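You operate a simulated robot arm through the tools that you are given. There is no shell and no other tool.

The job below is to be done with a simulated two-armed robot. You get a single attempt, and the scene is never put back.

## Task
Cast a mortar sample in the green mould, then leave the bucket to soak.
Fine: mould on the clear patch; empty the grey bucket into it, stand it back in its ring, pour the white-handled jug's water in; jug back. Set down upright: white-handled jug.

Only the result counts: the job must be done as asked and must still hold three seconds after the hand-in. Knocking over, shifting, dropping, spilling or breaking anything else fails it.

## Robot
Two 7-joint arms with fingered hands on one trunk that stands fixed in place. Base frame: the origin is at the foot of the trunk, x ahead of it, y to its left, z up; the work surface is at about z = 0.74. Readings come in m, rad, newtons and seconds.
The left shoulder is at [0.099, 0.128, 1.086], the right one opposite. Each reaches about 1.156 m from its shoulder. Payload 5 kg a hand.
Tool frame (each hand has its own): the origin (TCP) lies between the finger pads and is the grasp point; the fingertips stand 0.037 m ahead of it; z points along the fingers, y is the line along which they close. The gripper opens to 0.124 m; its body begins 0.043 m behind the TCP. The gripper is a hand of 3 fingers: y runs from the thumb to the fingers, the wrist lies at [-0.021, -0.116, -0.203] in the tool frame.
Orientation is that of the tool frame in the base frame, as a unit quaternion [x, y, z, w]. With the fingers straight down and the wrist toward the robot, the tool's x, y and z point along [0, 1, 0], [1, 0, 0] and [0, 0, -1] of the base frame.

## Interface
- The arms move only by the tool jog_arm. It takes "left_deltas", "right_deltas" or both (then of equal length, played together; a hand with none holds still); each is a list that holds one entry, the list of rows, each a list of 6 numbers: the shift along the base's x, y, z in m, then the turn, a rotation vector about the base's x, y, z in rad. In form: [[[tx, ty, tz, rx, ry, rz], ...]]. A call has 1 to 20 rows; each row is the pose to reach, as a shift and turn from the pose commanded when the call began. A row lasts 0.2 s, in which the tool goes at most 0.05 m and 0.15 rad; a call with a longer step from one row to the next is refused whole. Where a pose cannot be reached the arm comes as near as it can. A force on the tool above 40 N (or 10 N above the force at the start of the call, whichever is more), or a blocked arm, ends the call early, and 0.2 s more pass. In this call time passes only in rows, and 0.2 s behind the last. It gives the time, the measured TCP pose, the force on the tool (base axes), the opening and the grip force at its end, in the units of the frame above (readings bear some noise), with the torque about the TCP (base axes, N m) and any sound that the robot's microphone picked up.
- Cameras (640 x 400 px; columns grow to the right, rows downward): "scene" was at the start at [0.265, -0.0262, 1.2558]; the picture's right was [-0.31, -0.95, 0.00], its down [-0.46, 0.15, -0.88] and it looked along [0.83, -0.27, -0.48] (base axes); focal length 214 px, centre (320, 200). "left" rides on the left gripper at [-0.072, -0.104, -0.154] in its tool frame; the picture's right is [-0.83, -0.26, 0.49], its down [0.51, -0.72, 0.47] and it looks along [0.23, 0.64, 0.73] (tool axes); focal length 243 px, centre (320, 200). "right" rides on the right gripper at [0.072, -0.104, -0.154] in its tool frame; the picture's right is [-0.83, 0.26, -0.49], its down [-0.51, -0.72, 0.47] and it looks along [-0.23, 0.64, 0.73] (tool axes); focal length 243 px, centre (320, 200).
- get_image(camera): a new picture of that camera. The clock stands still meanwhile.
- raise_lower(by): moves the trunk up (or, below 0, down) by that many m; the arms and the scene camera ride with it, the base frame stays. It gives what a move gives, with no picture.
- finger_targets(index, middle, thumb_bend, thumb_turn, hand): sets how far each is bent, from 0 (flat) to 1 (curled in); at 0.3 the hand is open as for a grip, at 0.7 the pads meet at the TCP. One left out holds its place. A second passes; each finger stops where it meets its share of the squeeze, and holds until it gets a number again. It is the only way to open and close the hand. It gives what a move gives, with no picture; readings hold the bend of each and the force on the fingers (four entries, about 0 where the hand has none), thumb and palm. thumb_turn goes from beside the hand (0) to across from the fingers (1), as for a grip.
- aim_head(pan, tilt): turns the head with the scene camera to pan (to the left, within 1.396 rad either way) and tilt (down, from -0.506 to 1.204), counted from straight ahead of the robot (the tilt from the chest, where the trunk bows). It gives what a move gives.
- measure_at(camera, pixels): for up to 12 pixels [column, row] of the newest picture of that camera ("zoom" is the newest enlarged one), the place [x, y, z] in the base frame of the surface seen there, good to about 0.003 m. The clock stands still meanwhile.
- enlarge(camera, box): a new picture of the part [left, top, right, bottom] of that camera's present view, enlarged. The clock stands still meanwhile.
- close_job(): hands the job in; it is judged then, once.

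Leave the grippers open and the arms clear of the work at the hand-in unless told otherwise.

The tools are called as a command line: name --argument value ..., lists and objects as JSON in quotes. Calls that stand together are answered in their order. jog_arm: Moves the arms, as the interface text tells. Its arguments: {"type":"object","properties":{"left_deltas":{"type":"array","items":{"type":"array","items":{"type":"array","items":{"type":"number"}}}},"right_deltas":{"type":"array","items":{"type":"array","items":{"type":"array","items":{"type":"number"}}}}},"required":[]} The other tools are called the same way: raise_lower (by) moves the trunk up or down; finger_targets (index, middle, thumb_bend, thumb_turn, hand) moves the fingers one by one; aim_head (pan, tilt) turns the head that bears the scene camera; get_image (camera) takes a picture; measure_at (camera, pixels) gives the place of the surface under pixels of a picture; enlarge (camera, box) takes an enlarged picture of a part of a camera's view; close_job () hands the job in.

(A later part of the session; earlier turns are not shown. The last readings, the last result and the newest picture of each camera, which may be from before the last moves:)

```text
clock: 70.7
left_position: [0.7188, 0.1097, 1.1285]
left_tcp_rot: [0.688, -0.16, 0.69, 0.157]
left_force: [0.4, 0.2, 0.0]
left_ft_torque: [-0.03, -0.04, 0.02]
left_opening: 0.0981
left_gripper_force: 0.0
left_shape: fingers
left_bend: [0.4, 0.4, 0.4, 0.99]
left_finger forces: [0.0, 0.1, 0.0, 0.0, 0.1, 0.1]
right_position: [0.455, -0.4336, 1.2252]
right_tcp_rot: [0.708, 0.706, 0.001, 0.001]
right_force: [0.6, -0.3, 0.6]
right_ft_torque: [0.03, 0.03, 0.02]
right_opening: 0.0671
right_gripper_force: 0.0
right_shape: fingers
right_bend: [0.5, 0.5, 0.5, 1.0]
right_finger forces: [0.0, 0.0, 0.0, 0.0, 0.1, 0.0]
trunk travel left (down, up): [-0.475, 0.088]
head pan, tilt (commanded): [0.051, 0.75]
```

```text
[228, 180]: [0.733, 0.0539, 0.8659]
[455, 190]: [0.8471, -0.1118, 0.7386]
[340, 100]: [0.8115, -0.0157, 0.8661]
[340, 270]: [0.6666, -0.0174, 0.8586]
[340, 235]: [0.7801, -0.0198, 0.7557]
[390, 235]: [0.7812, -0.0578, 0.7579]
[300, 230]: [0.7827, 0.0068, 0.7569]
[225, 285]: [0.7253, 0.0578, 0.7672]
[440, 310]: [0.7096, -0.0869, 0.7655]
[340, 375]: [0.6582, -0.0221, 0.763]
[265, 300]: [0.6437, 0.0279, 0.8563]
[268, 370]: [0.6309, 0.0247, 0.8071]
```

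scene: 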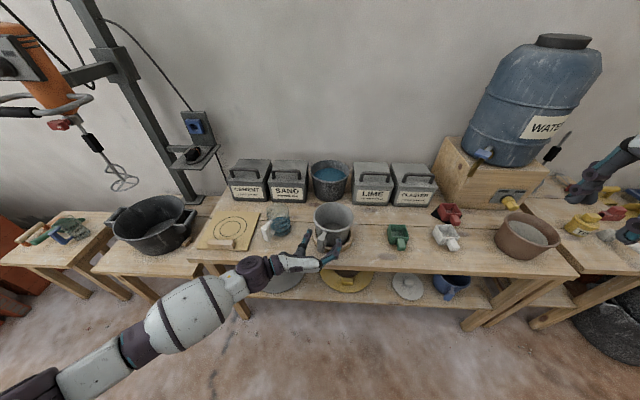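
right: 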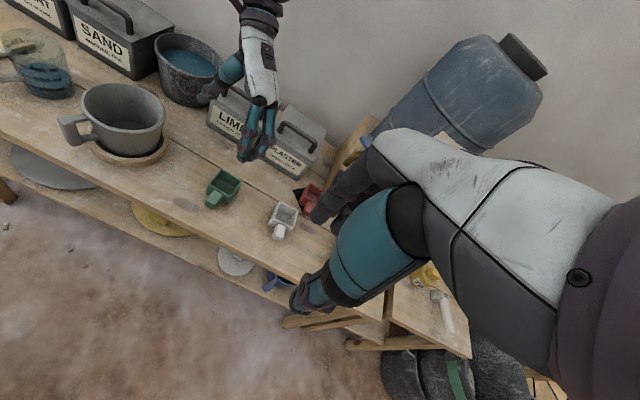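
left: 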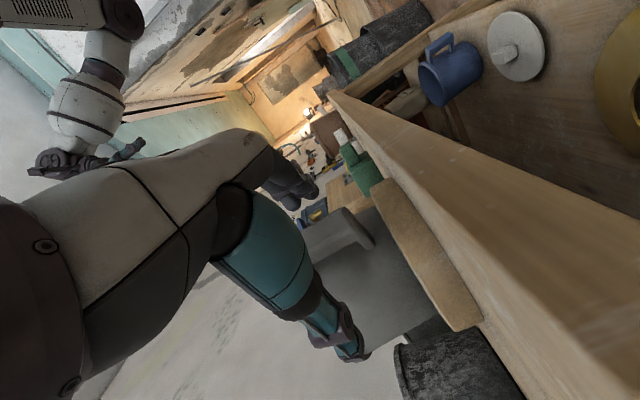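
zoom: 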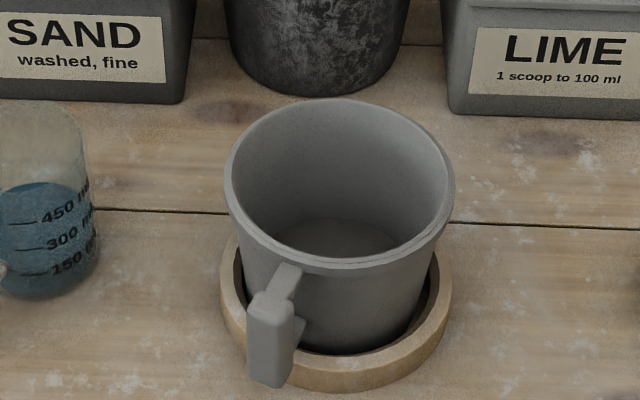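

The bucket is centred at about (0.739, -0.018) with its rim at z 0.866. Next I turn the left hand to fingers-down with the thumb side facing near-right. First comes the roll back by -90° about the finger line, then the pitch down.

jog_arm --left_deltas '[[[0, 0.005, 0.01, -0.1288, 0.0617, 0], [0, 0.01, 0.02, -0.2577, 0.1234, 0], [0, 0.015, 0.03, -0.3865, 0.1851, 0], [0, 0.02, 0.03, -0.5153, 0.2468, 0], [0, 0.025, 0.03, -0.6442, 0.3085, 0], [0, 0.03, 0.03, -0.773, 0.3703, 0], [0, 0.03, 0.03, -0.9019, 0.432, 0], [0, 0.03, 0.03, -1.0307, 0.4937, 0], [0, 0.03, 0.03, -1.1595, 0.5554, 0], [0, 0.03, 0.03, -1.2884, 0.6171, 0], [0, 0.03, 0.03, -1.417, 0.6787, 0]]]'

jog_arm --left_deltas '[[[0, 0, 0, 0.0617, 0.1288, 0], [0, 0, 0.005, 0.1234, 0.2577, 0], [0, 0, 0.01, 0.1851, 0.3865, 0], [0, 0, 0.01, 0.2468, 0.5153, 0], [0, 0, 0.01, 0.3085, 0.6442, 0], [0, 0, 0.01, 0.3703, 0.773, 0], [0, 0, 0.01, 0.432, 0.9019, 0], [0, 0, 0.01, 0.4937, 1.0307, 0], [0, 0, 0.01, 0.5554, 1.1595, 0], [0, 0, 0.01, 0.6171, 1.2884, 0], [0, 0, 0.01, 0.6787, 1.417, 0]]]'

get_image --camera "scene"

```text
clock: 73.1
left_position: [0.7189, 0.1424, 1.1604]
left_tcp_rot: [0.598, 0.376, 0.379, 0.598]
left_force: [0.0, -0.5, 0.4]
left_ft_torque: [0.0, -0.02, 0.01]
left_opening: 0.0981
left_gripper_force: 0.0
left_shape: fingers
left_bend: [0.4, 0.4, 0.4, 0.99]
left_finger forces: [0.0, 0.0, 0.0, 0.0, 0.0, 0.1]
right_position: [0.455, -0.4338, 1.2266]
right_tcp_rot: [0.709, 0.706, 0.0, 0.0]
right_force: [0.0, 0.1, -0.8]
right_ft_torque: [-0.02, 0.0, -0.02]
right_opening: 0.0672
right_gripper_force: 0.0
right_shape: fingers
right_bend: [0.5, 0.5, 0.5, 1.0]
right_finger forces: [0.0, 0.0, 0.1, 0.0, 0.0, 0.1]
trunk travel left (down, up): [-0.475, 0.088]
head pan, tilt (commanded): [0.051, 0.75]
```

```text
clock: 75.5
left_position: [0.7189, 0.1412, 1.1685]
left_tcp_rot: [0.848, 0.53, 0.0, 0.0]
left_force: [0.2, -0.8, 0.4]
left_ft_torque: [0.02, -0.02, -0.02]
left_opening: 0.0984
left_gripper_force: 0.1
left_shape: fingers
left_bend: [0.4, 0.4, 0.4, 0.99]
left_finger forces: [0.0, 0.1, 0.0, 0.1, 0.1, 0.0]
right_position: [0.455, -0.4339, 1.2244]
right_tcp_rot: [0.707, 0.707, 0.001, 0.001]
right_force: [-0.5, -0.8, -0.4]
right_ft_torque: [0.04, 0.01, -0.02]
right_opening: 0.0674
right_gripper_force: 0.1
right_shape: fingers
right_bend: [0.5, 0.5, 0.5, 1.0]
right_finger forces: [0.0, 0.1, 0.0, 0.0, 0.0, 0.0]
trunk travel left (down, up): [-0.475, 0.088]
head pan, tilt (commanded): [0.051, 0.75]
```

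```text
taken
```

scene: 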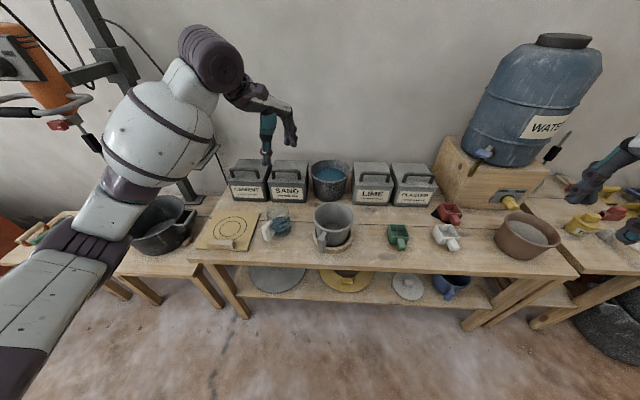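

The hand now points straight down. I'll yaw by +1.239 rad, so the thumb faces near-right, while moving above the rim point at (0.692, -0.065), z ≈ 1.0.

jog_arm --left_deltas '[[[-0.003, -0.023, -0.01, 0, 0, 0.138], [-0.006, -0.046, -0.03, 0, 0, 0.276], [-0.009, -0.069, -0.05, 0, 0, 0.414], [-0.012, -0.092, -0.07, 0, 0, 0.552], [-0.015, -0.115, -0.09, 0, 0, 0.69], [-0.018, -0.138, -0.11, 0, 0, 0.828], [-0.021, -0.161, -0.13, 0, 0, 0.966], [-0.024, -0.184, -0.15, 0, 0, 1.104], [-0.027, -0.206, -0.165, 0, 0, 1.239]]]'

get_image --camera "scene"

get_image --camera "left"

```text
clock: 77.5
left_position: [0.6931, -0.0642, 1.003]
left_tcp_rot: [0.381, 0.925, 0.004, 0.0]
left_force: [0.0, 0.4, 0.0]
left_ft_torque: [0.04, -0.03, 0.03]
left_opening: 0.0982
left_gripper_force: 0.1
left_shape: fingers
left_bend: [0.4, 0.4, 0.4, 0.99]
left_finger forces: [0.0, 0.0, 0.1, 0.0, 0.1, 0.0]
right_position: [0.4551, -0.4344, 1.225]
right_tcp_rot: [0.707, 0.707, 0.001, -0.001]
right_force: [0.4, -0.7, -0.3]
right_ft_torque: [0.06, -0.01, -0.01]
right_opening: 0.0671
right_gripper_force: 0.1
right_shape: fingers
right_bend: [0.5, 0.5, 0.5, 1.0]
right_finger forces: [0.1, 0.0, 0.0, 0.1, 0.0, 0.1]
trunk travel left (down, up): [-0.475, 0.088]
head pan, tilt (commanded): [0.051, 0.75]
```

```text
taken
```

scene: 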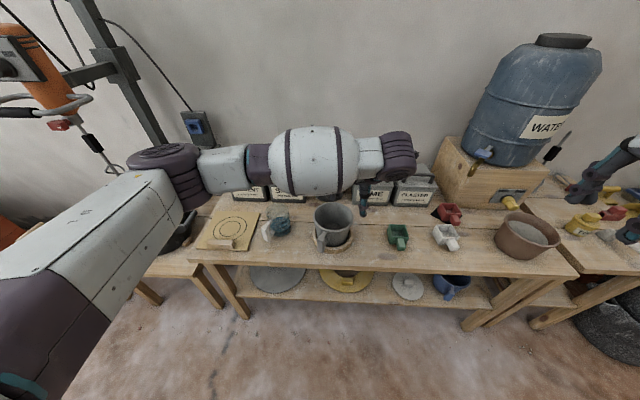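

```text
taken
```

left: 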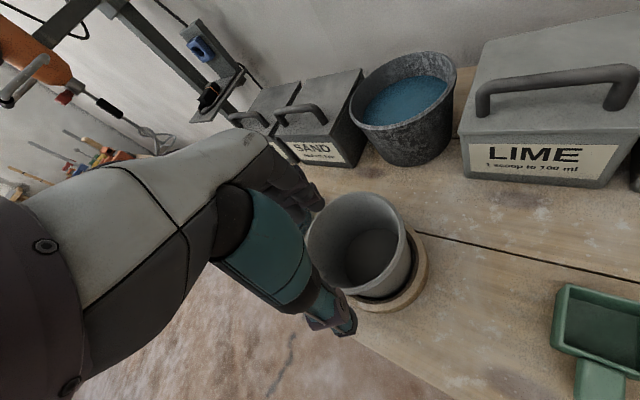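

The thumb side now faces near-right as intended. Before gripping I'll rehearse this pour with an empty hand: move over the patch and tilt about -x to 110°.

jog_arm --left_deltas '[[[0, -0.04, 0.01, 0, 0, 0], [0, -0.08, 0.02, 0, 0, 0], [0, -0.12, 0.03, 0, 0, 0], [0, -0.16, 0.04, 0, 0, 0], [0, -0.2, 0.05, -0.1, 0, 0], [0, -0.216, 0.05, -0.245, 0, 0], [0, -0.216, 0.05, -0.39, 0, 0], [0, -0.216, 0.05, -0.535, 0, 0], [0, -0.216, 0.05, -0.68, 0, 0], [0, -0.216, 0.05, -0.825, 0, 0], [0, -0.216, 0.05, -0.97, 0, 0], [0, -0.216, 0.05, -1.115, 0, 0], [0, -0.216, 0.05, -1.26, 0, 0], [0, -0.216, 0.04, -1.405, 0, 0], [0, -0.216, 0.03, -1.55, 0, 0], [0, -0.216, 0.02, -1.695, 0, 0], [0, -0.216, 0.01, -1.84, 0, 0], [0, -0.216, 0, -1.985, 0, 0], [0, -0.216, -0.02, -2.09, 0, 0]]]'

get_image --camera "scene"

get_image --camera "right"

```text
clock: 81.5
left_position: [0.6905, -0.2792, 0.9834]
left_tcp_rot: [-0.192, -0.465, 0.799, -0.33]
left_force: [0.5, 0.2, 0.4]
left_ft_torque: [0.04, -0.01, -0.01]
left_opening: 0.098
left_gripper_force: 0.1
left_shape: fingers
left_bend: [0.4, 0.4, 0.4, 0.99]
left_finger forces: [0.0, 0.1, 0.0, 0.1, 0.0, 0.1]
right_position: [0.4556, -0.4334, 1.2261]
right_tcp_rot: [0.708, 0.707, 0.0, 0.001]
right_force: [0.2, 0.3, -0.1]
right_ft_torque: [0.01, -0.01, 0.01]
right_opening: 0.0673
right_gripper_force: 0.1
right_shape: fingers
right_bend: [0.5, 0.5, 0.5, 1.0]
right_finger forces: [0.0, 0.0, 0.1, 0.1, 0.0, 0.0]
trunk travel left (down, up): [-0.475, 0.088]
head pan, tilt (commanded): [0.051, 0.75]
```

```text
taken
```

scene: 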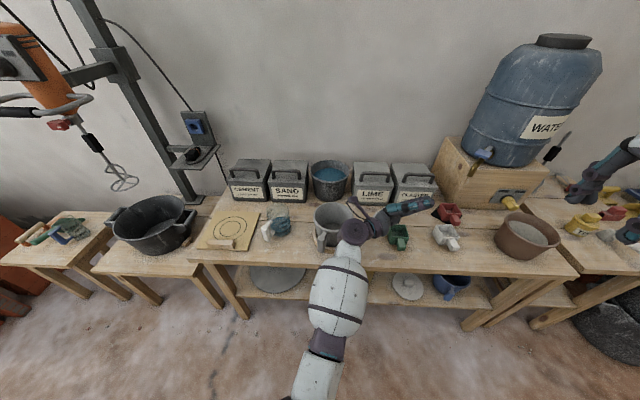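

```text
taken
```

right: 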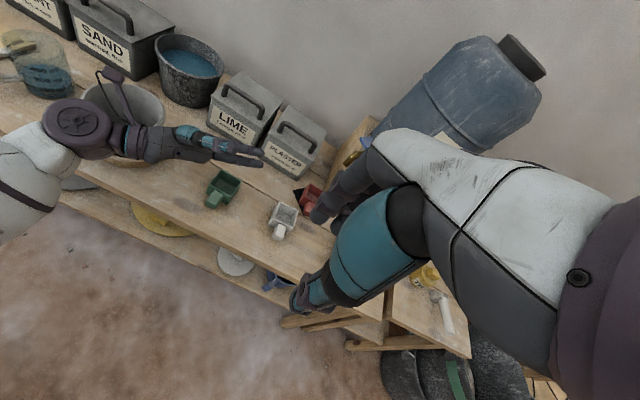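

The 120° tilt is reachable and both cameras can still see the mould. I'll undo it and go back above the bucket's rim point.

jog_arm --left_deltas '[[[0, 0, 0.02, 0.14, 0, 0], [0, 0, 0.03, 0.28, 0, 0], [0, 0, 0.04, 0.42, 0, 0], [0, 0, 0.05, 0.56, 0, 0], [0, 0, 0.06, 0.7, 0, 0], [0, 0, 0.07, 0.84, 0, 0], [0, 0, 0.07, 0.98, 0, 0], [0, 0, 0.07, 1.12, 0, 0], [0, 0, 0.07, 1.26, 0, 0], [0, 0, 0.07, 1.4, 0, 0], [0, 0, 0.07, 1.54, 0, 0], [0, 0, 0.07, 1.68, 0, 0], [0, 0, 0.07, 1.82, 0, 0], [0, 0, 0.07, 1.96, 0, 0], [0, 0.04, 0.06, 2.09, 0, 0], [0, 0.085, 0.05, 2.09, 0, 0], [0, 0.13, 0.04, 2.09, 0, 0], [0, 0.175, 0.03, 2.09, 0, 0], [0, 0.216, 0.02, 2.09, 0, 0]]]'

get_image --camera "left"

enlarge --camera "right" --box '[0, 40, 200, 180]'

```text
clock: 85.5
left_position: [0.692, -0.062, 1.0047]
left_tcp_rot: [0.382, 0.924, 0.002, 0.0]
left_force: [0.5, 0.3, 0.7]
left_ft_torque: [0.0, 0.0, 0.0]
left_opening: 0.0983
left_gripper_force: 0.1
left_shape: fingers
left_bend: [0.4, 0.4, 0.4, 0.99]
left_finger forces: [0.1, 0.0, 0.1, 0.1, 0.0, 0.1]
left hand out of reach, approached as far as the arm can: row 12, 13, 14, 15, 16, 17, 18
right_position: [0.4549, -0.4334, 1.2262]
right_tcp_rot: [0.708, 0.707, 0.0, 0.0]
right_force: [0.4, -0.4, -0.2]
right_ft_torque: [0.0, 0.0, -0.02]
right_opening: 0.0678
right_gripper_force: 0.1
right_shape: fingers
right_bend: [0.5, 0.5, 0.5, 1.0]
right_finger forces: [0.0, 0.0, 0.0, 0.0, 0.1, 0.0]
trunk travel left (down, up): [-0.475, 0.088]
head pan, tilt (commanded): [0.051, 0.75]
```

```text
taken
```

left: 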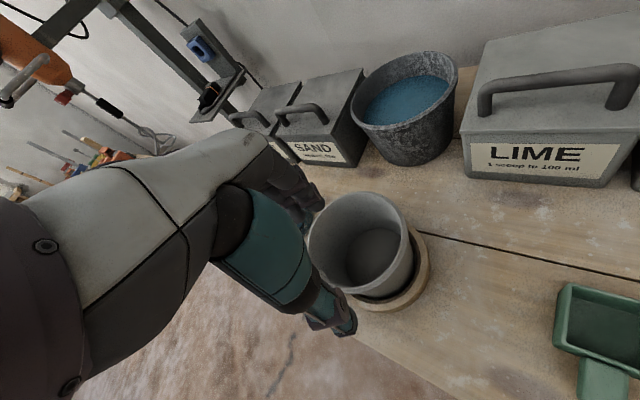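

```text
2.86 times, centred on (100, 110) of right
```

zoom: 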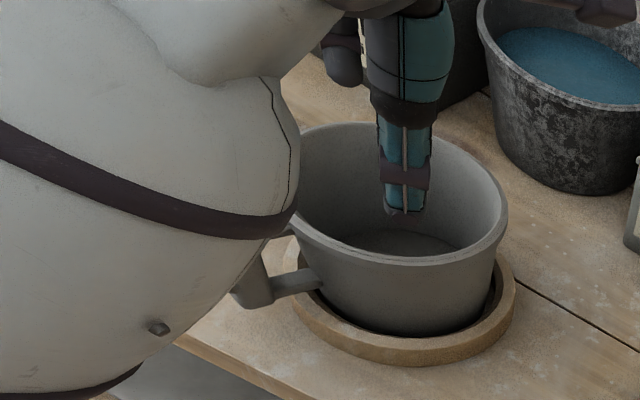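

The hand is back over the rim, but some rows were reported out of reach and the arm now seems bent differently. I'll look at the whole arm.

get_image --camera "scene"

get_image --camera "right"

```text
taken
```

scene: 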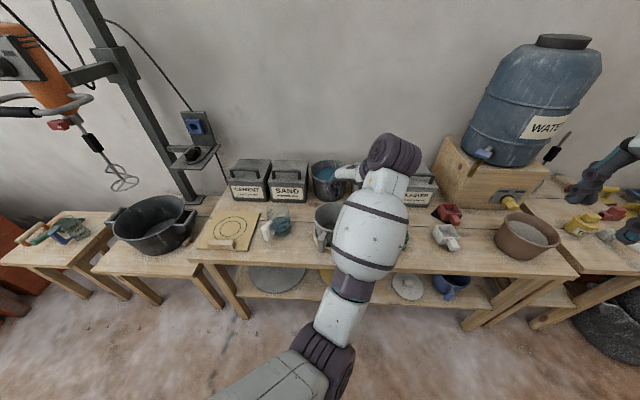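

```text
taken
```

right: 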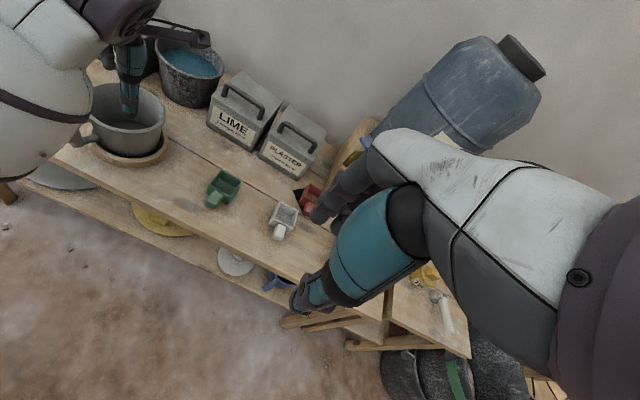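

The elbow has swung to a low position in front of the robot. I want it out to the left again, as before. I'll move the hand up and left and yaw back, and see whether the elbow follows.

jog_arm --left_deltas '[[[0.003, 0.023, 0.03, 0, 0, -0.138], [0.006, 0.046, 0.06, 0, 0, -0.276], [0.009, 0.069, 0.08, 0, 0, -0.414], [0.012, 0.092, 0.1, 0, 0, -0.552], [0.015, 0.115, 0.12, 0, 0, -0.69], [0.018, 0.138, 0.14, 0, 0, -0.828], [0.021, 0.161, 0.16, 0, 0, -0.966], [0.024, 0.184, 0.17, 0, 0, -1.104], [0.027, 0.206, 0.17, 0, 0, -1.239], [0.04, 0.24, 0.17, 0, 0, -1.239], [0.06, 0.28, 0.17, 0, 0, -1.239]]]'

get_image --camera "scene"

```text
clock: 88.1
left_position: [0.738, 0.0808, 1.1837]
left_tcp_rot: [0.889, 0.451, -0.044, 0.073]
left_force: [0.3, 1.4, -0.3]
left_ft_torque: [-0.12, 0.03, -0.07]
left_opening: 0.0987
left_gripper_force: 0.0
left_shape: fingers
left_bend: [0.4, 0.4, 0.4, 0.99]
left_finger forces: [0.1, 0.0, 0.1, 0.0, 0.1, 0.0]
left hand out of reach, approached as far as the arm can: row 6, 7, 8, 9, 10
right_position: [0.4551, -0.4261, 1.2274]
right_tcp_rot: [0.707, 0.707, -0.003, 0.003]
right_force: [0.3, 1.4, -0.4]
right_ft_torque: [-0.07, 0.0, 0.02]
right_opening: 0.0673
right_gripper_force: 0.0
right_shape: fingers
right_bend: [0.5, 0.5, 0.5, 1.0]
right_finger forces: [0.0, 0.0, 0.0, 0.1, 0.0, 0.1]
trunk travel left (down, up): [-0.475, 0.088]
head pan, tilt (commanded): [0.051, 0.75]
stopped in row 11 (left hand): the arm was blocked; the commanded pose is now the measured one
```

```text
taken
```

scene: 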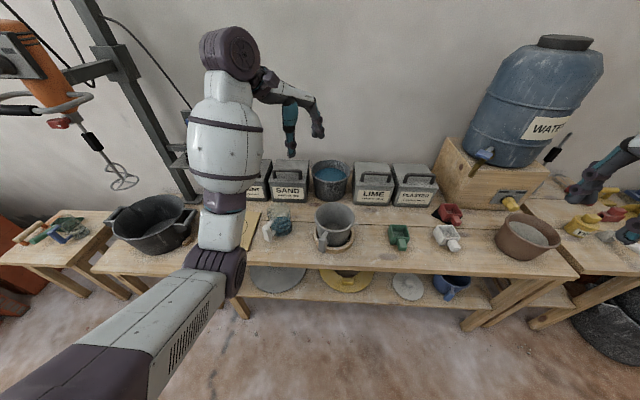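

The arm was blocked with the elbow tucked in. I'll move the hand forward and up, away from the body, to free the elbow.

jog_arm --left_deltas '[[[0.03, 0, 0.03, 0, 0, 0], [0.06, 0, 0.06, 0, 0, 0], [0.09, 0.01, 0.09, 0, 0, 0], [0.11, 0.03, 0.12, 0, 0, 0], [0.12, 0.06, 0.15, 0, 0, 0], [0.12, 0.1, 0.17, 0, 0, 0], [0.12, 0.14, 0.18, 0, 0, 0], [0.12, 0.18, 0.18, 0, 0, 0]]]'

get_image --camera "scene"

```text
clock: 89.9
left_position: [0.8571, 0.2561, 1.368]
left_tcp_rot: [0.889, 0.45, -0.042, 0.07]
left_force: [-0.5, -0.5, -0.6]
left_ft_torque: [0.03, 0.0, 0.01]
left_opening: 0.0985
left_gripper_force: 0.1
left_shape: fingers
left_bend: [0.4, 0.4, 0.4, 0.99]
left_finger forces: [0.0, 0.0, 0.0, 0.0, 0.1, 0.1]
right_position: [0.4555, -0.4337, 1.2275]
right_tcp_rot: [0.707, 0.707, 0.0, 0.0]
right_force: [0.3, -0.1, 0.2]
right_ft_torque: [0.0, 0.03, 0.01]
right_opening: 0.0669
right_gripper_force: 0.1
right_shape: fingers
right_bend: [0.5, 0.5, 0.5, 1.0]
right_finger forces: [0.1, 0.1, 0.1, 0.0, 0.0, 0.0]
trunk travel left (down, up): [-0.475, 0.088]
head pan, tilt (commanded): [0.051, 0.75]
```

```text
taken
```

scene: 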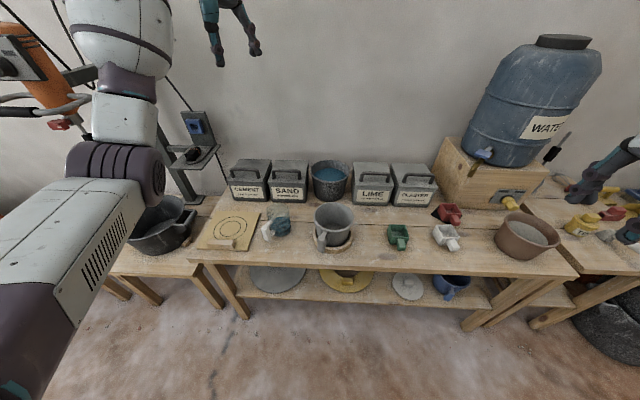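

The arm is free again, with the hand at (0.857, 0.256, 1.368). I'll try the simplest orientation: fingers down, wrist toward the robot, thumb on the near side. That pinches the rim at its near side. I'll move above it and check the arm.

jog_arm --left_deltas '[[[-0.017, -0.028, -0.024, 0.018, 0.0045, 0.07], [-0.035, -0.056, -0.048, 0.036, 0.009, 0.14], [-0.052, -0.084, -0.072, 0.054, 0.0135, 0.21], [-0.07, -0.112, -0.096, 0.072, 0.018, 0.28], [-0.087, -0.14, -0.12, 0.09, 0.022, 0.35], [-0.105, -0.168, -0.144, 0.107, 0.027, 0.42], [-0.122, -0.196, -0.168, 0.125, 0.031, 0.49], [-0.14, -0.224, -0.192, 0.143, 0.036, 0.56], [-0.157, -0.25, -0.216, 0.161, 0.04, 0.632]]]'

get_image --camera "scene"

```text
clock: 91.9
left_position: [0.6935, 0.0049, 1.1496]
left_tcp_rot: [0.706, 0.708, 0.001, 0.001]
left_force: [-0.9, -0.4, 0.4]
left_ft_torque: [0.02, -0.01, -0.03]
left_opening: 0.0987
left_gripper_force: 0.2
left_shape: fingers
left_bend: [0.4, 0.4, 0.4, 0.99]
left_finger forces: [0.1, 0.0, 0.0, 0.1, 0.1, 0.0]
right_position: [0.4552, -0.4345, 1.2255]
right_tcp_rot: [0.708, 0.706, 0.001, 0.001]
right_force: [0.0, 0.2, 0.5]
right_ft_torque: [0.0, 0.01, 0.03]
right_opening: 0.0674
right_gripper_force: 0.1
right_shape: fingers
right_bend: [0.5, 0.5, 0.5, 1.0]
right_finger forces: [0.1, 0.1, 0.0, 0.0, 0.0, 0.0]
trunk travel left (down, up): [-0.475, 0.088]
head pan, tilt (commanded): [0.051, 0.75]
```

```text
taken
```

scene: 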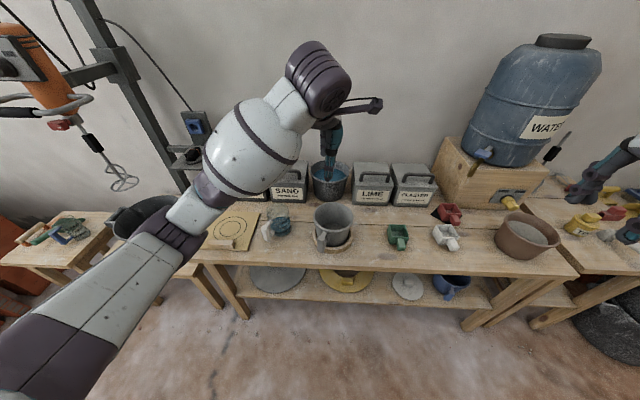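

The elbow is now out to the left in a natural way. I'll rehearse this pour: move over the patch and tilt about -x to 112°.

jog_arm --left_deltas '[[[-0.003, -0.04, -0.01, 0, 0, 0], [-0.006, -0.08, -0.02, 0, 0, 0], [-0.009, -0.12, -0.03, 0, 0, 0], [-0.012, -0.16, -0.04, 0, 0, 0], [-0.015, -0.2, -0.05, 0, 0, 0], [-0.018, -0.24, -0.07, 0, 0, 0], [-0.02, -0.265, -0.1, 0, 0, 0]]]'

jog_arm --left_deltas '[[[0, 0, 0, -0.15, 0, 0], [0, 0, 0, -0.3, 0, 0], [0, 0, 0, -0.45, 0, 0], [0, 0, 0, -0.6, 0, 0], [0, 0, 0, -0.75, 0, 0], [0, 0, 0, -0.9, 0, 0], [0, 0, 0, -1.05, 0, 0], [0, 0, 0, -1.2, 0, 0], [0, 0, 0, -1.35, 0, 0], [0, 0, 0, -1.5, 0, 0], [0, 0, 0, -1.65, 0, 0], [0, 0, 0, -1.8, 0, 0], [0, 0, 0, -1.95, 0, 0]]]'

get_image --camera "scene"

```text
clock: 93.5
left_position: [0.6798, -0.2644, 1.0519]
left_tcp_rot: [0.707, 0.708, 0.0, 0.001]
left_force: [-1.1, -0.6, -0.4]
left_ft_torque: [0.01, -0.01, 0.01]
left_opening: 0.0987
left_gripper_force: 0.0
left_shape: fingers
left_bend: [0.4, 0.4, 0.4, 0.99]
left_finger forces: [0.1, 0.1, 0.0, 0.0, 0.1, 0.0]
right_position: [0.4561, -0.434, 1.226]
right_tcp_rot: [0.708, 0.707, 0.0, 0.0]
right_force: [-0.1, 0.0, 0.4]
right_ft_torque: [0.04, 0.02, 0.02]
right_opening: 0.0673
right_gripper_force: 0.0
right_shape: fingers
right_bend: [0.5, 0.5, 0.5, 1.0]
right_finger forces: [0.0, 0.1, 0.0, 0.1, 0.1, 0.1]
trunk travel left (down, up): [-0.475, 0.088]
head pan, tilt (commanded): [0.051, 0.75]
```

```text
clock: 96.3
left_position: [0.6812, -0.2597, 1.0487]
left_tcp_rot: [-0.395, -0.397, 0.586, -0.585]
left_force: [0.8, -0.9, 0.0]
left_ft_torque: [0.02, 0.01, -0.02]
left_opening: 0.0984
left_gripper_force: 0.0
left_shape: fingers
left_bend: [0.4, 0.4, 0.4, 0.99]
left_finger forces: [0.0, 0.0, 0.0, 0.0, 0.0, 0.0]
right_position: [0.4548, -0.4337, 1.2277]
right_tcp_rot: [0.708, 0.706, 0.0, 0.0]
right_force: [-0.2, -0.3, 0.2]
right_ft_torque: [0.02, -0.06, -0.01]
right_opening: 0.0673
right_gripper_force: 0.1
right_shape: fingers
right_bend: [0.5, 0.5, 0.5, 1.0]
right_finger forces: [0.1, 0.0, 0.0, 0.1, 0.0, 0.1]
trunk travel left (down, up): [-0.475, 0.088]
head pan, tilt (commanded): [0.051, 0.75]
```

```text
taken
```

scene: 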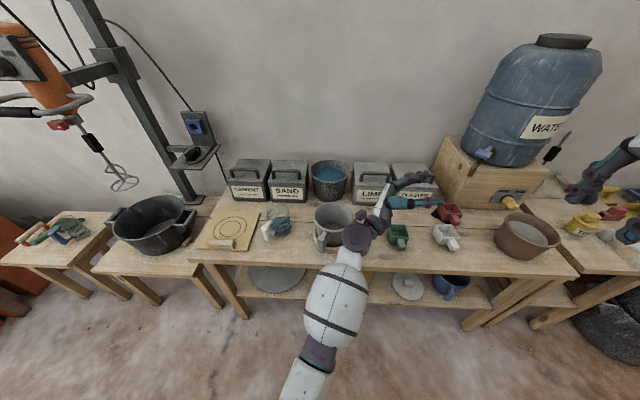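

The tilt to 112° works here too. I'll reverse exactly the same path to be sure it's repeatable.

jog_arm --left_deltas '[[[0, 0, 0, 0.15, 0, 0], [0, 0, 0, 0.3, 0, 0], [0, 0, 0, 0.45, 0, 0], [0, 0, 0, 0.6, 0, 0], [0, 0, 0, 0.75, 0, 0], [0, 0, 0, 0.9, 0, 0], [0, 0, 0, 1.05, 0, 0], [0, 0, 0, 1.2, 0, 0], [0, 0, 0, 1.35, 0, 0], [0, 0, 0, 1.5, 0, 0], [0, 0, 0, 1.65, 0, 0], [0, 0, 0, 1.8, 0, 0], [0, 0, 0, 1.95, 0, 0]]]'

jog_arm --left_deltas '[[[0.0, 0.04, 0.0, 0, 0, 0], [0.0, 0.08, 0.0, 0, 0, 0], [0.0, 0.12, 0.0, 0, 0, 0], [-0.005, 0.16, -0.01, 0, 0, 0], [-0.008, 0.2, -0.03, 0, 0, 0], [-0.01, 0.235, -0.06, 0, 0, 0]]]'

get_image --camera "scene"

```text
clock: 99.1
left_position: [0.6806, -0.2614, 1.0499]
left_tcp_rot: [0.706, 0.708, 0.0, 0.0]
left_force: [-0.2, 0.0, -0.9]
left_ft_torque: [-0.01, -0.02, 0.01]
left_opening: 0.0986
left_gripper_force: 0.1
left_shape: fingers
left_bend: [0.4, 0.4, 0.4, 0.99]
left_finger forces: [0.1, 0.0, 0.1, 0.0, 0.0, 0.1]
right_position: [0.4539, -0.4339, 1.2261]
right_tcp_rot: [0.708, 0.706, 0.0, 0.0]
right_force: [-0.3, 0.1, 0.3]
right_ft_torque: [-0.02, 0.01, -0.01]
right_opening: 0.0671
right_gripper_force: 0.1
right_shape: fingers
right_bend: [0.5, 0.5, 0.5, 1.0]
right_finger forces: [0.0, 0.0, 0.1, 0.0, 0.0, 0.1]
trunk travel left (down, up): [-0.475, 0.088]
head pan, tilt (commanded): [0.051, 0.75]
```

```text
clock: 100.5
left_position: [0.6705, -0.0244, 0.9917]
left_tcp_rot: [0.706, 0.708, 0.0, 0.002]
left_force: [-0.7, -0.7, -0.4]
left_ft_torque: [-0.05, -0.07, 0.01]
left_opening: 0.0986
left_gripper_force: 0.1
left_shape: fingers
left_bend: [0.4, 0.4, 0.4, 0.99]
left_finger forces: [0.0, 0.0, 0.0, 0.0, 0.1, 0.0]
right_position: [0.4551, -0.4324, 1.2272]
right_tcp_rot: [0.709, 0.705, -0.001, 0.0]
right_force: [-0.3, -0.1, 0.4]
right_ft_torque: [-0.01, 0.02, 0.02]
right_opening: 0.0671
right_gripper_force: 0.1
right_shape: fingers
right_bend: [0.5, 0.5, 0.5, 1.0]
right_finger forces: [0.1, 0.0, 0.0, 0.0, 0.0, 0.0]
trunk travel left (down, up): [-0.475, 0.088]
head pan, tilt (commanded): [0.051, 0.75]
```

```text
taken
```

scene: 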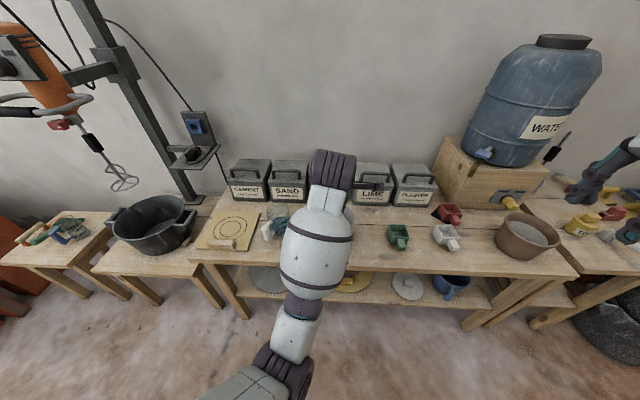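

The path repeats without trouble. I'll yaw slightly (+0.26 rad) to keep the thumb away from the handle, and descend so the thumb is outside and the fingers inside the near rim at about (0.673, -0.036), TCP z ≈ 0.842.

jog_arm --left_deltas '[[[0.001, -0.006, -0.02, 0, 0, 0.13], [0.0025, -0.0115, -0.04, 0, 0, 0.26], [0.0025, -0.0115, -0.07, 0, 0, 0.26]]]'

enlarge --camera "right" --box '[0, 40, 200, 180]'

get_image --camera "left"

```text
clock: 101.3
left_position: [0.6728, -0.0384, 0.9207]
left_tcp_rot: [0.608, 0.794, 0.001, 0.001]
left_force: [-0.6, -0.2, 0.0]
left_ft_torque: [0.01, 0.01, -0.02]
left_opening: 0.0986
left_gripper_force: 0.1
left_shape: fingers
left_bend: [0.4, 0.4, 0.4, 0.99]
left_finger forces: [0.1, 0.0, 0.1, 0.0, 0.1, 0.0]
right_position: [0.4543, -0.4337, 1.2251]
right_tcp_rot: [0.709, 0.706, 0.0, -0.001]
right_force: [0.1, -1.1, 0.5]
right_ft_torque: [-0.02, 0.01, 0.01]
right_opening: 0.0673
right_gripper_force: 0.1
right_shape: fingers
right_bend: [0.5, 0.5, 0.5, 1.0]
right_finger forces: [0.1, 0.1, 0.0, 0.1, 0.1, 0.1]
trunk travel left (down, up): [-0.475, 0.088]
head pan, tilt (commanded): [0.051, 0.75]
```

```text
2.86 times, centred on (100, 110) of right
```

zoom: 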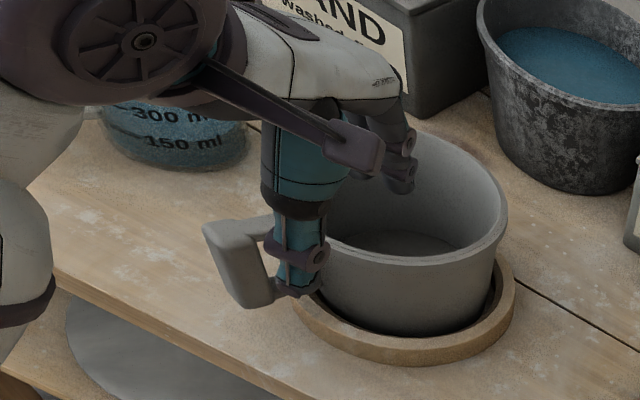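

```text
taken
```

left: 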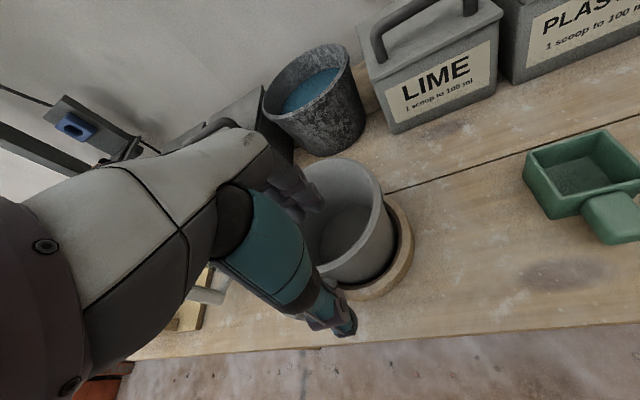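

The thumb is outside the rim to the right of the handle, and the fingers are above the bucket's inside. I'll go down the remaining 0.078 m.

jog_arm --left_deltas '[[[0, 0.001, -0.03, 0, 0, 0], [0, 0.002, -0.055, 0, 0, 0], [0, 0.002, -0.07, 0, 0, 0], [0, 0.002, -0.078, 0, 0, 0]]]'

enlarge --camera "right" --box '[0, 40, 200, 180]'

enlarge --camera "left" --box '[240, 130, 440, 350]'

```text
clock: 102.3
left_position: [0.6722, -0.0334, 0.8429]
left_tcp_rot: [0.609, 0.793, 0.0, 0.0]
left_force: [0.5, 0.0, 0.6]
left_ft_torque: [0.01, 0.01, -0.01]
left_opening: 0.0986
left_gripper_force: 0.2
left_shape: fingers
left_bend: [0.4, 0.4, 0.4, 0.99]
left_finger forces: [0.0, 0.0, 0.0, 0.0, 0.0, 0.0]
right_position: [0.4552, -0.4339, 1.2266]
right_tcp_rot: [0.708, 0.706, 0.001, 0.0]
right_force: [0.0, -0.5, -0.2]
right_ft_torque: [0.01, -0.01, -0.03]
right_opening: 0.0675
right_gripper_force: 0.1
right_shape: fingers
right_bend: [0.5, 0.5, 0.5, 1.0]
right_finger forces: [0.0, 0.0, 0.1, 0.0, 0.0, 0.0]
trunk travel left (down, up): [-0.475, 0.088]
head pan, tilt (commanded): [0.051, 0.75]
```

```text
2.86 times, centred on (100, 110) of right
```

zoom: 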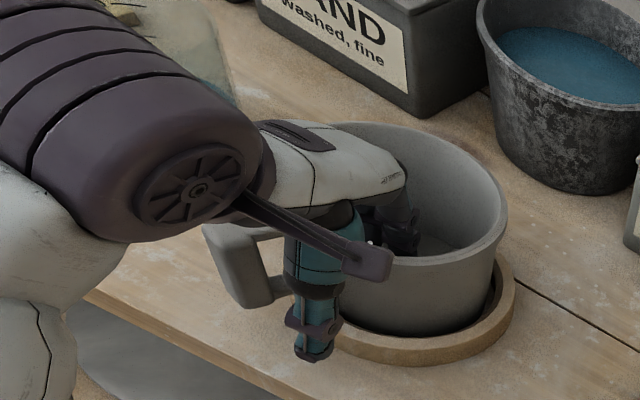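

```text
1.82 times, centred on (340, 240) of left
```

zoom: 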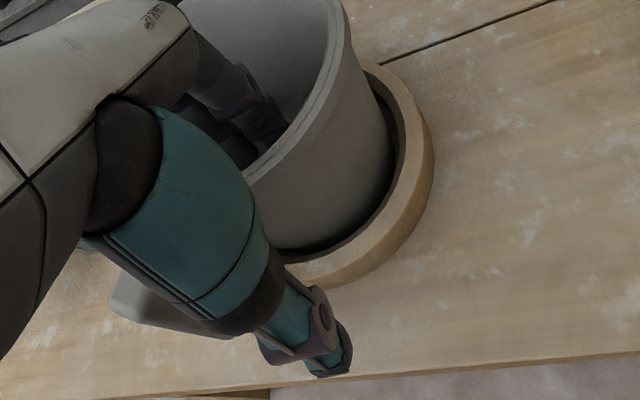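

The rim sits between thumb and fingers with no contact force yet. I'll close on the wall.

finger_targets --hand "left" --index 0.75 --middle 0.75 --thumb_bend 0.75

enlarge --camera "right" --box '[0, 40, 200, 180]'

enlarge --camera "left" --box '[240, 130, 440, 350]'

```text
clock: 103.3
left_position: [0.6729, -0.0342, 0.8424]
left_tcp_rot: [0.609, 0.793, -0.001, 0.0]
left_force: [3.1, 0.2, -1.7]
left_ft_torque: [-0.02, -0.07, -0.05]
left_opening: 0.0076
left_gripper_force: 14.8
left_shape: fingers
left_bend: [0.74, 0.73, 0.7, 1.0]
left_finger forces: [7.8, 8.5, 0.0, 0.0, 13.8, 0.0]
right_position: [0.455, -0.433, 1.2253]
right_tcp_rot: [0.708, 0.706, 0.001, 0.0]
right_force: [0.5, -0.3, 0.3]
right_ft_torque: [0.02, 0.01, 0.01]
right_opening: 0.0672
right_gripper_force: 0.0
right_shape: fingers
right_bend: [0.5, 0.5, 0.5, 1.0]
right_finger forces: [0.1, 0.1, 0.0, 0.0, 0.1, 0.1]
trunk travel left (down, up): [-0.475, 0.088]
head pan, tilt (commanded): [0.051, 0.75]
```

```text
2.86 times, centred on (100, 110) of right
```

zoom: 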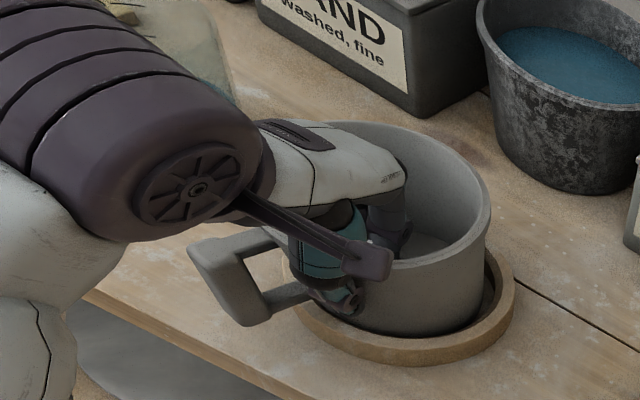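

```text
1.82 times, centred on (340, 240) of left
```

zoom: 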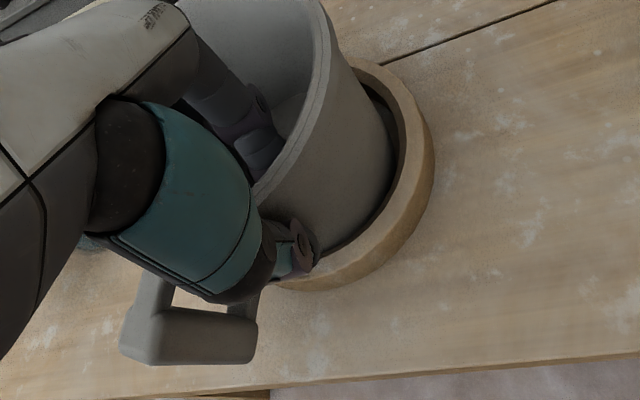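

The wall is pinched (opening 7.6 mm, 15 N). I'll tighten further.

finger_targets --hand "left" --index 0.85 --middle 0.85 --thumb_bend 0.85

jog_arm --left_deltas '[[[0, 0, 0.005, 0, 0, 0], [0, 0, 0.01, 0, 0, 0], [0, 0, 0.015, 0, 0, 0]]]'

enlarge --camera "right" --box '[0, 40, 200, 180]'

enlarge --camera "left" --box '[240, 130, 440, 350]'

```text
clock: 104.3
left_position: [0.6735, -0.0341, 0.8425]
left_tcp_rot: [0.608, 0.794, 0.0, 0.0]
left_force: [2.1, 0.3, -2.2]
left_ft_torque: [-0.03, -0.13, -0.06]
left_opening: 0.0069
left_gripper_force: 23.5
left_shape: fingers
left_bend: [0.75, 0.74, 0.69, 1.0]
left_finger forces: [13.1, 12.1, 0.0, 0.0, 21.1, 0.1]
right_position: [0.4567, -0.4331, 1.2263]
right_tcp_rot: [0.707, 0.707, 0.0, -0.001]
right_force: [-0.3, 0.2, -0.7]
right_ft_torque: [0.0, 0.02, -0.02]
right_opening: 0.0674
right_gripper_force: 0.0
right_shape: fingers
right_bend: [0.5, 0.5, 0.5, 1.0]
right_finger forces: [0.1, 0.0, 0.1, 0.1, 0.0, 0.0]
trunk travel left (down, up): [-0.475, 0.088]
head pan, tilt (commanded): [0.051, 0.75]
```

```text
clock: 105.1
left_position: [0.6724, -0.0349, 0.8554]
left_tcp_rot: [0.609, 0.793, 0.0, -0.001]
left_force: [1.8, 0.1, -3.3]
left_ft_torque: [-0.04, -0.06, 0.03]
left_opening: 0.0073
left_gripper_force: 21.2
left_shape: fingers
left_bend: [0.75, 0.75, 0.69, 1.0]
left_finger forces: [14.0, 8.9, 0.0, 0.0, 20.4, 0.0]
right_position: [0.4554, -0.4329, 1.2261]
right_tcp_rot: [0.708, 0.706, 0.0, 0.0]
right_force: [0.1, -0.4, -0.2]
right_ft_torque: [-0.01, -0.02, 0.01]
right_opening: 0.0675
right_gripper_force: 0.1
right_shape: fingers
right_bend: [0.5, 0.5, 0.5, 1.0]
right_finger forces: [0.1, 0.1, 0.1, 0.0, 0.0, 0.1]
trunk travel left (down, up): [-0.475, 0.088]
head pan, tilt (commanded): [0.051, 0.75]
```

```text
2.86 times, centred on (100, 110) of right
```

zoom: 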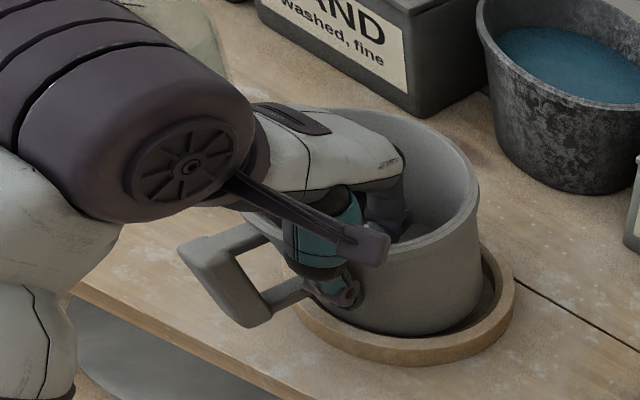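

```text
1.82 times, centred on (340, 240) of left
```

zoom: 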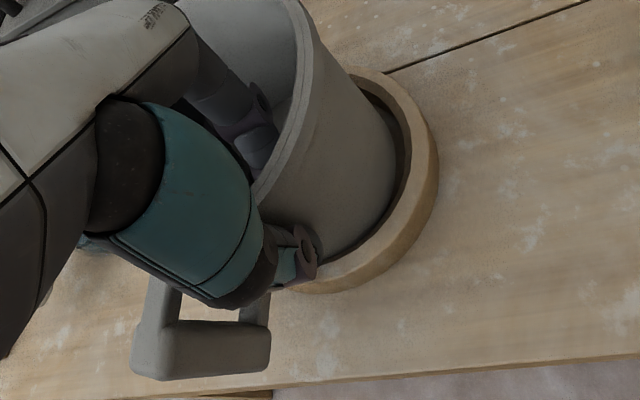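

The bucket follows the hand, carrying about 3.3 N. I'll lift a further 3 cm to clear the ring and look at its attitude.

jog_arm --left_deltas '[[[0, 0, 0.008, 0, 0, 0], [0, 0, 0.016, 0, 0, 0], [0, 0, 0.024, 0, 0, 0], [0, 0, 0.032, 0, 0, 0]]]'

get_image --camera "right"

enlarge --camera "right" --box '[0, 40, 200, 180]'

enlarge --camera "left" --box '[240, 130, 440, 350]'

```text
clock: 106.1
left_position: [0.67, -0.0362, 0.8861]
left_tcp_rot: [0.609, 0.793, 0.0, 0.001]
left_force: [-0.1, 0.0, -2.8]
left_ft_torque: [-0.06, 0.09, 0.02]
left_opening: 0.0071
left_gripper_force: 22.3
left_shape: fingers
left_bend: [0.75, 0.75, 0.69, 1.0]
left_finger forces: [14.0, 8.6, 0.0, 0.0, 21.7, 0.0]
right_position: [0.4549, -0.4334, 1.2265]
right_tcp_rot: [0.708, 0.707, 0.0, 0.0]
right_force: [0.0, -0.5, -0.2]
right_ft_torque: [-0.03, -0.03, -0.01]
right_opening: 0.0671
right_gripper_force: 0.2
right_shape: fingers
right_bend: [0.5, 0.5, 0.5, 1.0]
right_finger forces: [0.0, 0.0, 0.1, 0.0, 0.1, 0.1]
trunk travel left (down, up): [-0.475, 0.088]
head pan, tilt (commanded): [0.051, 0.75]
```

```text
taken
```

right: 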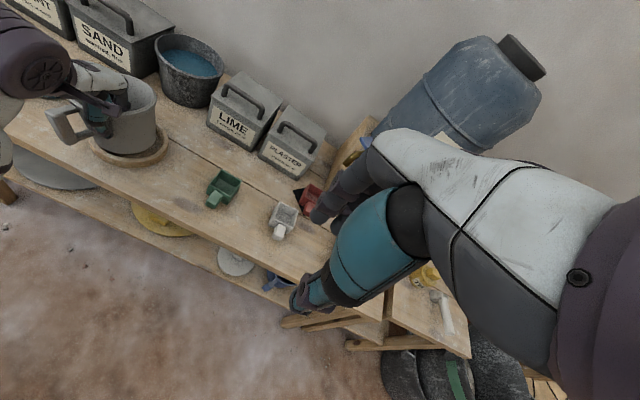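

```text
2.86 times, centred on (100, 110) of right
```

zoom: 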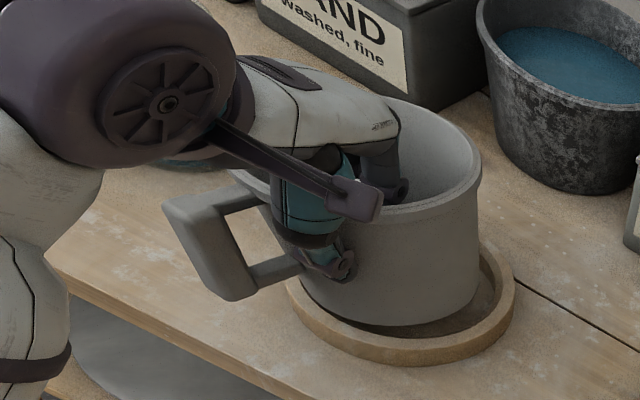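

```text
1.82 times, centred on (340, 240) of left
```

zoom: 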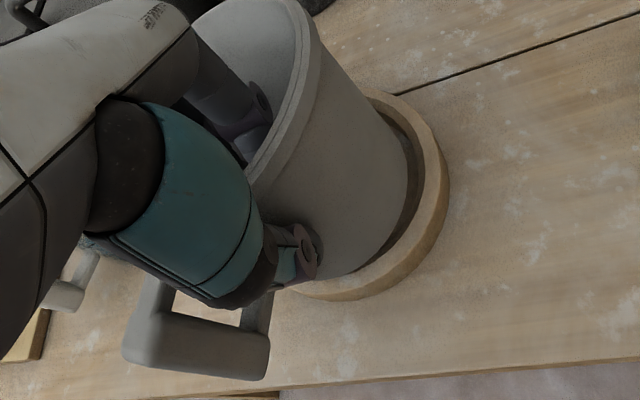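

The bucket is clear and steady at about 2.8 N. I'll measure its rim and base from the right camera to find its tilt.

enlarge --camera "right" --box '[20, 60, 180, 170]'

measure_at --camera "zoom" --pixels '[[532, 175], [500, 150], [460, 115], [410, 98], [470, 215], [430, 230], [530, 300], [490, 335], [430, 350], [380, 340], [330, 310], [300, 240]]'

```text
3.64 times, centred on (100, 115) of right
```

zoom: 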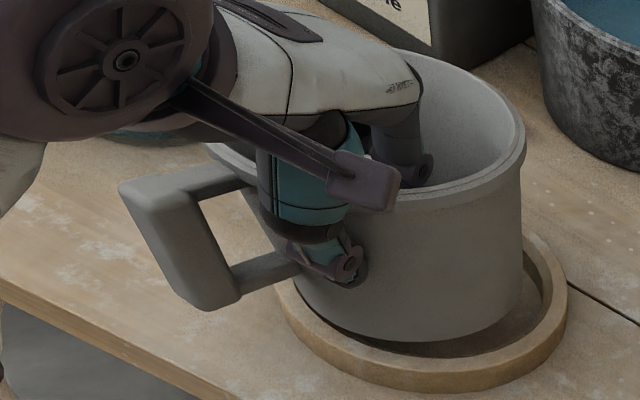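

```text
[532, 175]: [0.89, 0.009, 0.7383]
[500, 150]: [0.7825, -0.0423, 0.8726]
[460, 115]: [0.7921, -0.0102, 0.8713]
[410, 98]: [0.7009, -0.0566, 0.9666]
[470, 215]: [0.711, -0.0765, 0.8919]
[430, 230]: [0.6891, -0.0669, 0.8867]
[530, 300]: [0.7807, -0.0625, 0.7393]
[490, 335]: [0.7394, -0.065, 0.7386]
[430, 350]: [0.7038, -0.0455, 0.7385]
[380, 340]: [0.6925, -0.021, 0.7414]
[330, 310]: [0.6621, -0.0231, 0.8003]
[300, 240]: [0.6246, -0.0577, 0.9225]
```

I need points exactly on the rim edge. I'll sample along it.

measure_at --camera "zoom" --pixels '[[522, 150], [518, 130], [505, 105], [480, 80], [450, 62], [425, 52], [500, 190], [450, 205], [410, 207], [230, 155], [150, 190], [235, 300]]'

```text
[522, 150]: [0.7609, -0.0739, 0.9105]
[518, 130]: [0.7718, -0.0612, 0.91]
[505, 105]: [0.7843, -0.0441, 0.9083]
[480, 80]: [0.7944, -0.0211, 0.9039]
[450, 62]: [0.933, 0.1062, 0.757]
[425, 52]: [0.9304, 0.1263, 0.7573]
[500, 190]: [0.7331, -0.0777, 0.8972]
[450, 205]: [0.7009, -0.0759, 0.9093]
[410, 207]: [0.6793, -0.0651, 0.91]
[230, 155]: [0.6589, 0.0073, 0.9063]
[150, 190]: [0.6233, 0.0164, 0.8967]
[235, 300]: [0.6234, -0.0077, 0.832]
```

The rim is level at z ≈ 0.909, centre (0.727, -0.012), so the bucket hangs upright in a firm 22 N pinch. I'll raise it and carry it slowly to the right of the mould, high enough to clear everything.

jog_arm --left_deltas '[[[0, 0, 0.02, 0, 0, 0], [0, 0, 0.045, 0, 0, 0], [0, 0, 0.07, 0, 0, 0], [0, 0, 0.095, 0, 0, 0], [0.002, -0.025, 0.1, 0, 0, 0], [0.004, -0.055, 0.1, 0, 0, 0], [0.006, -0.085, 0.1, 0, 0, 0], [0.008, -0.115, 0.1, 0, 0, 0], [0.01, -0.145, 0.1, 0, 0, 0], [0.012, -0.175, 0.1, 0, 0, 0], [0.014, -0.205, 0.1, 0, 0, 0], [0.016, -0.235, 0.1, 0, 0, 0], [0.0175, -0.265, 0.1, 0, 0, 0], [0.0175, -0.295, 0.1, 0, 0, 0], [0.0175, -0.315, 0.1, 0, 0, 0]]]'

get_image --camera "right"

get_image --camera "scene"

```text
clock: 109.3
left_position: [0.6906, -0.351, 0.9889]
left_tcp_rot: [0.608, 0.794, 0.001, 0.0]
left_force: [0.3, 0.0, -2.0]
left_ft_torque: [-0.04, 0.05, -0.01]
left_opening: 0.0073
left_gripper_force: 22.2
left_shape: fingers
left_bend: [0.75, 0.75, 0.69, 1.0]
left_finger forces: [13.8, 8.9, 0.0, 0.2, 21.5, 0.0]
right_position: [0.4552, -0.4339, 1.2258]
right_tcp_rot: [0.708, 0.707, 0.0, 0.001]
right_force: [-0.4, 0.5, 0.1]
right_ft_torque: [0.02, 0.01, -0.02]
right_opening: 0.0672
right_gripper_force: 0.0
right_shape: fingers
right_bend: [0.5, 0.5, 0.5, 1.0]
right_finger forces: [0.0, 0.0, 0.0, 0.0, 0.1, 0.0]
trunk travel left (down, up): [-0.475, 0.088]
head pan, tilt (commanded): [0.051, 0.75]
```

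```text
taken
```

right: 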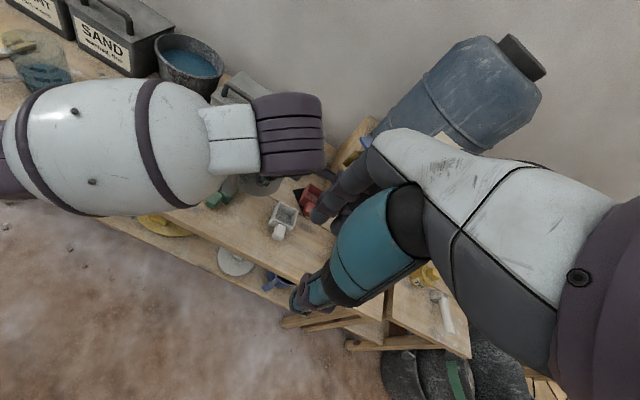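

```text
taken
```

scene: 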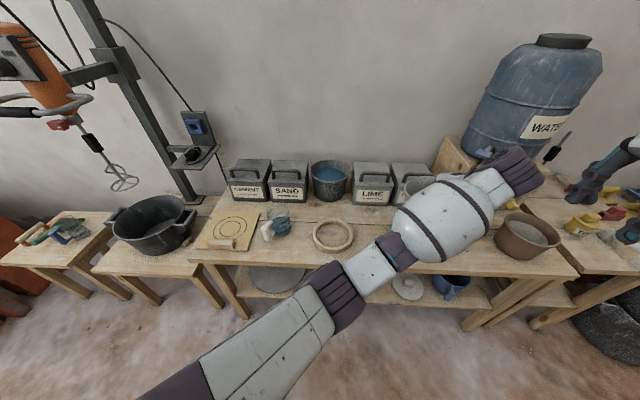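

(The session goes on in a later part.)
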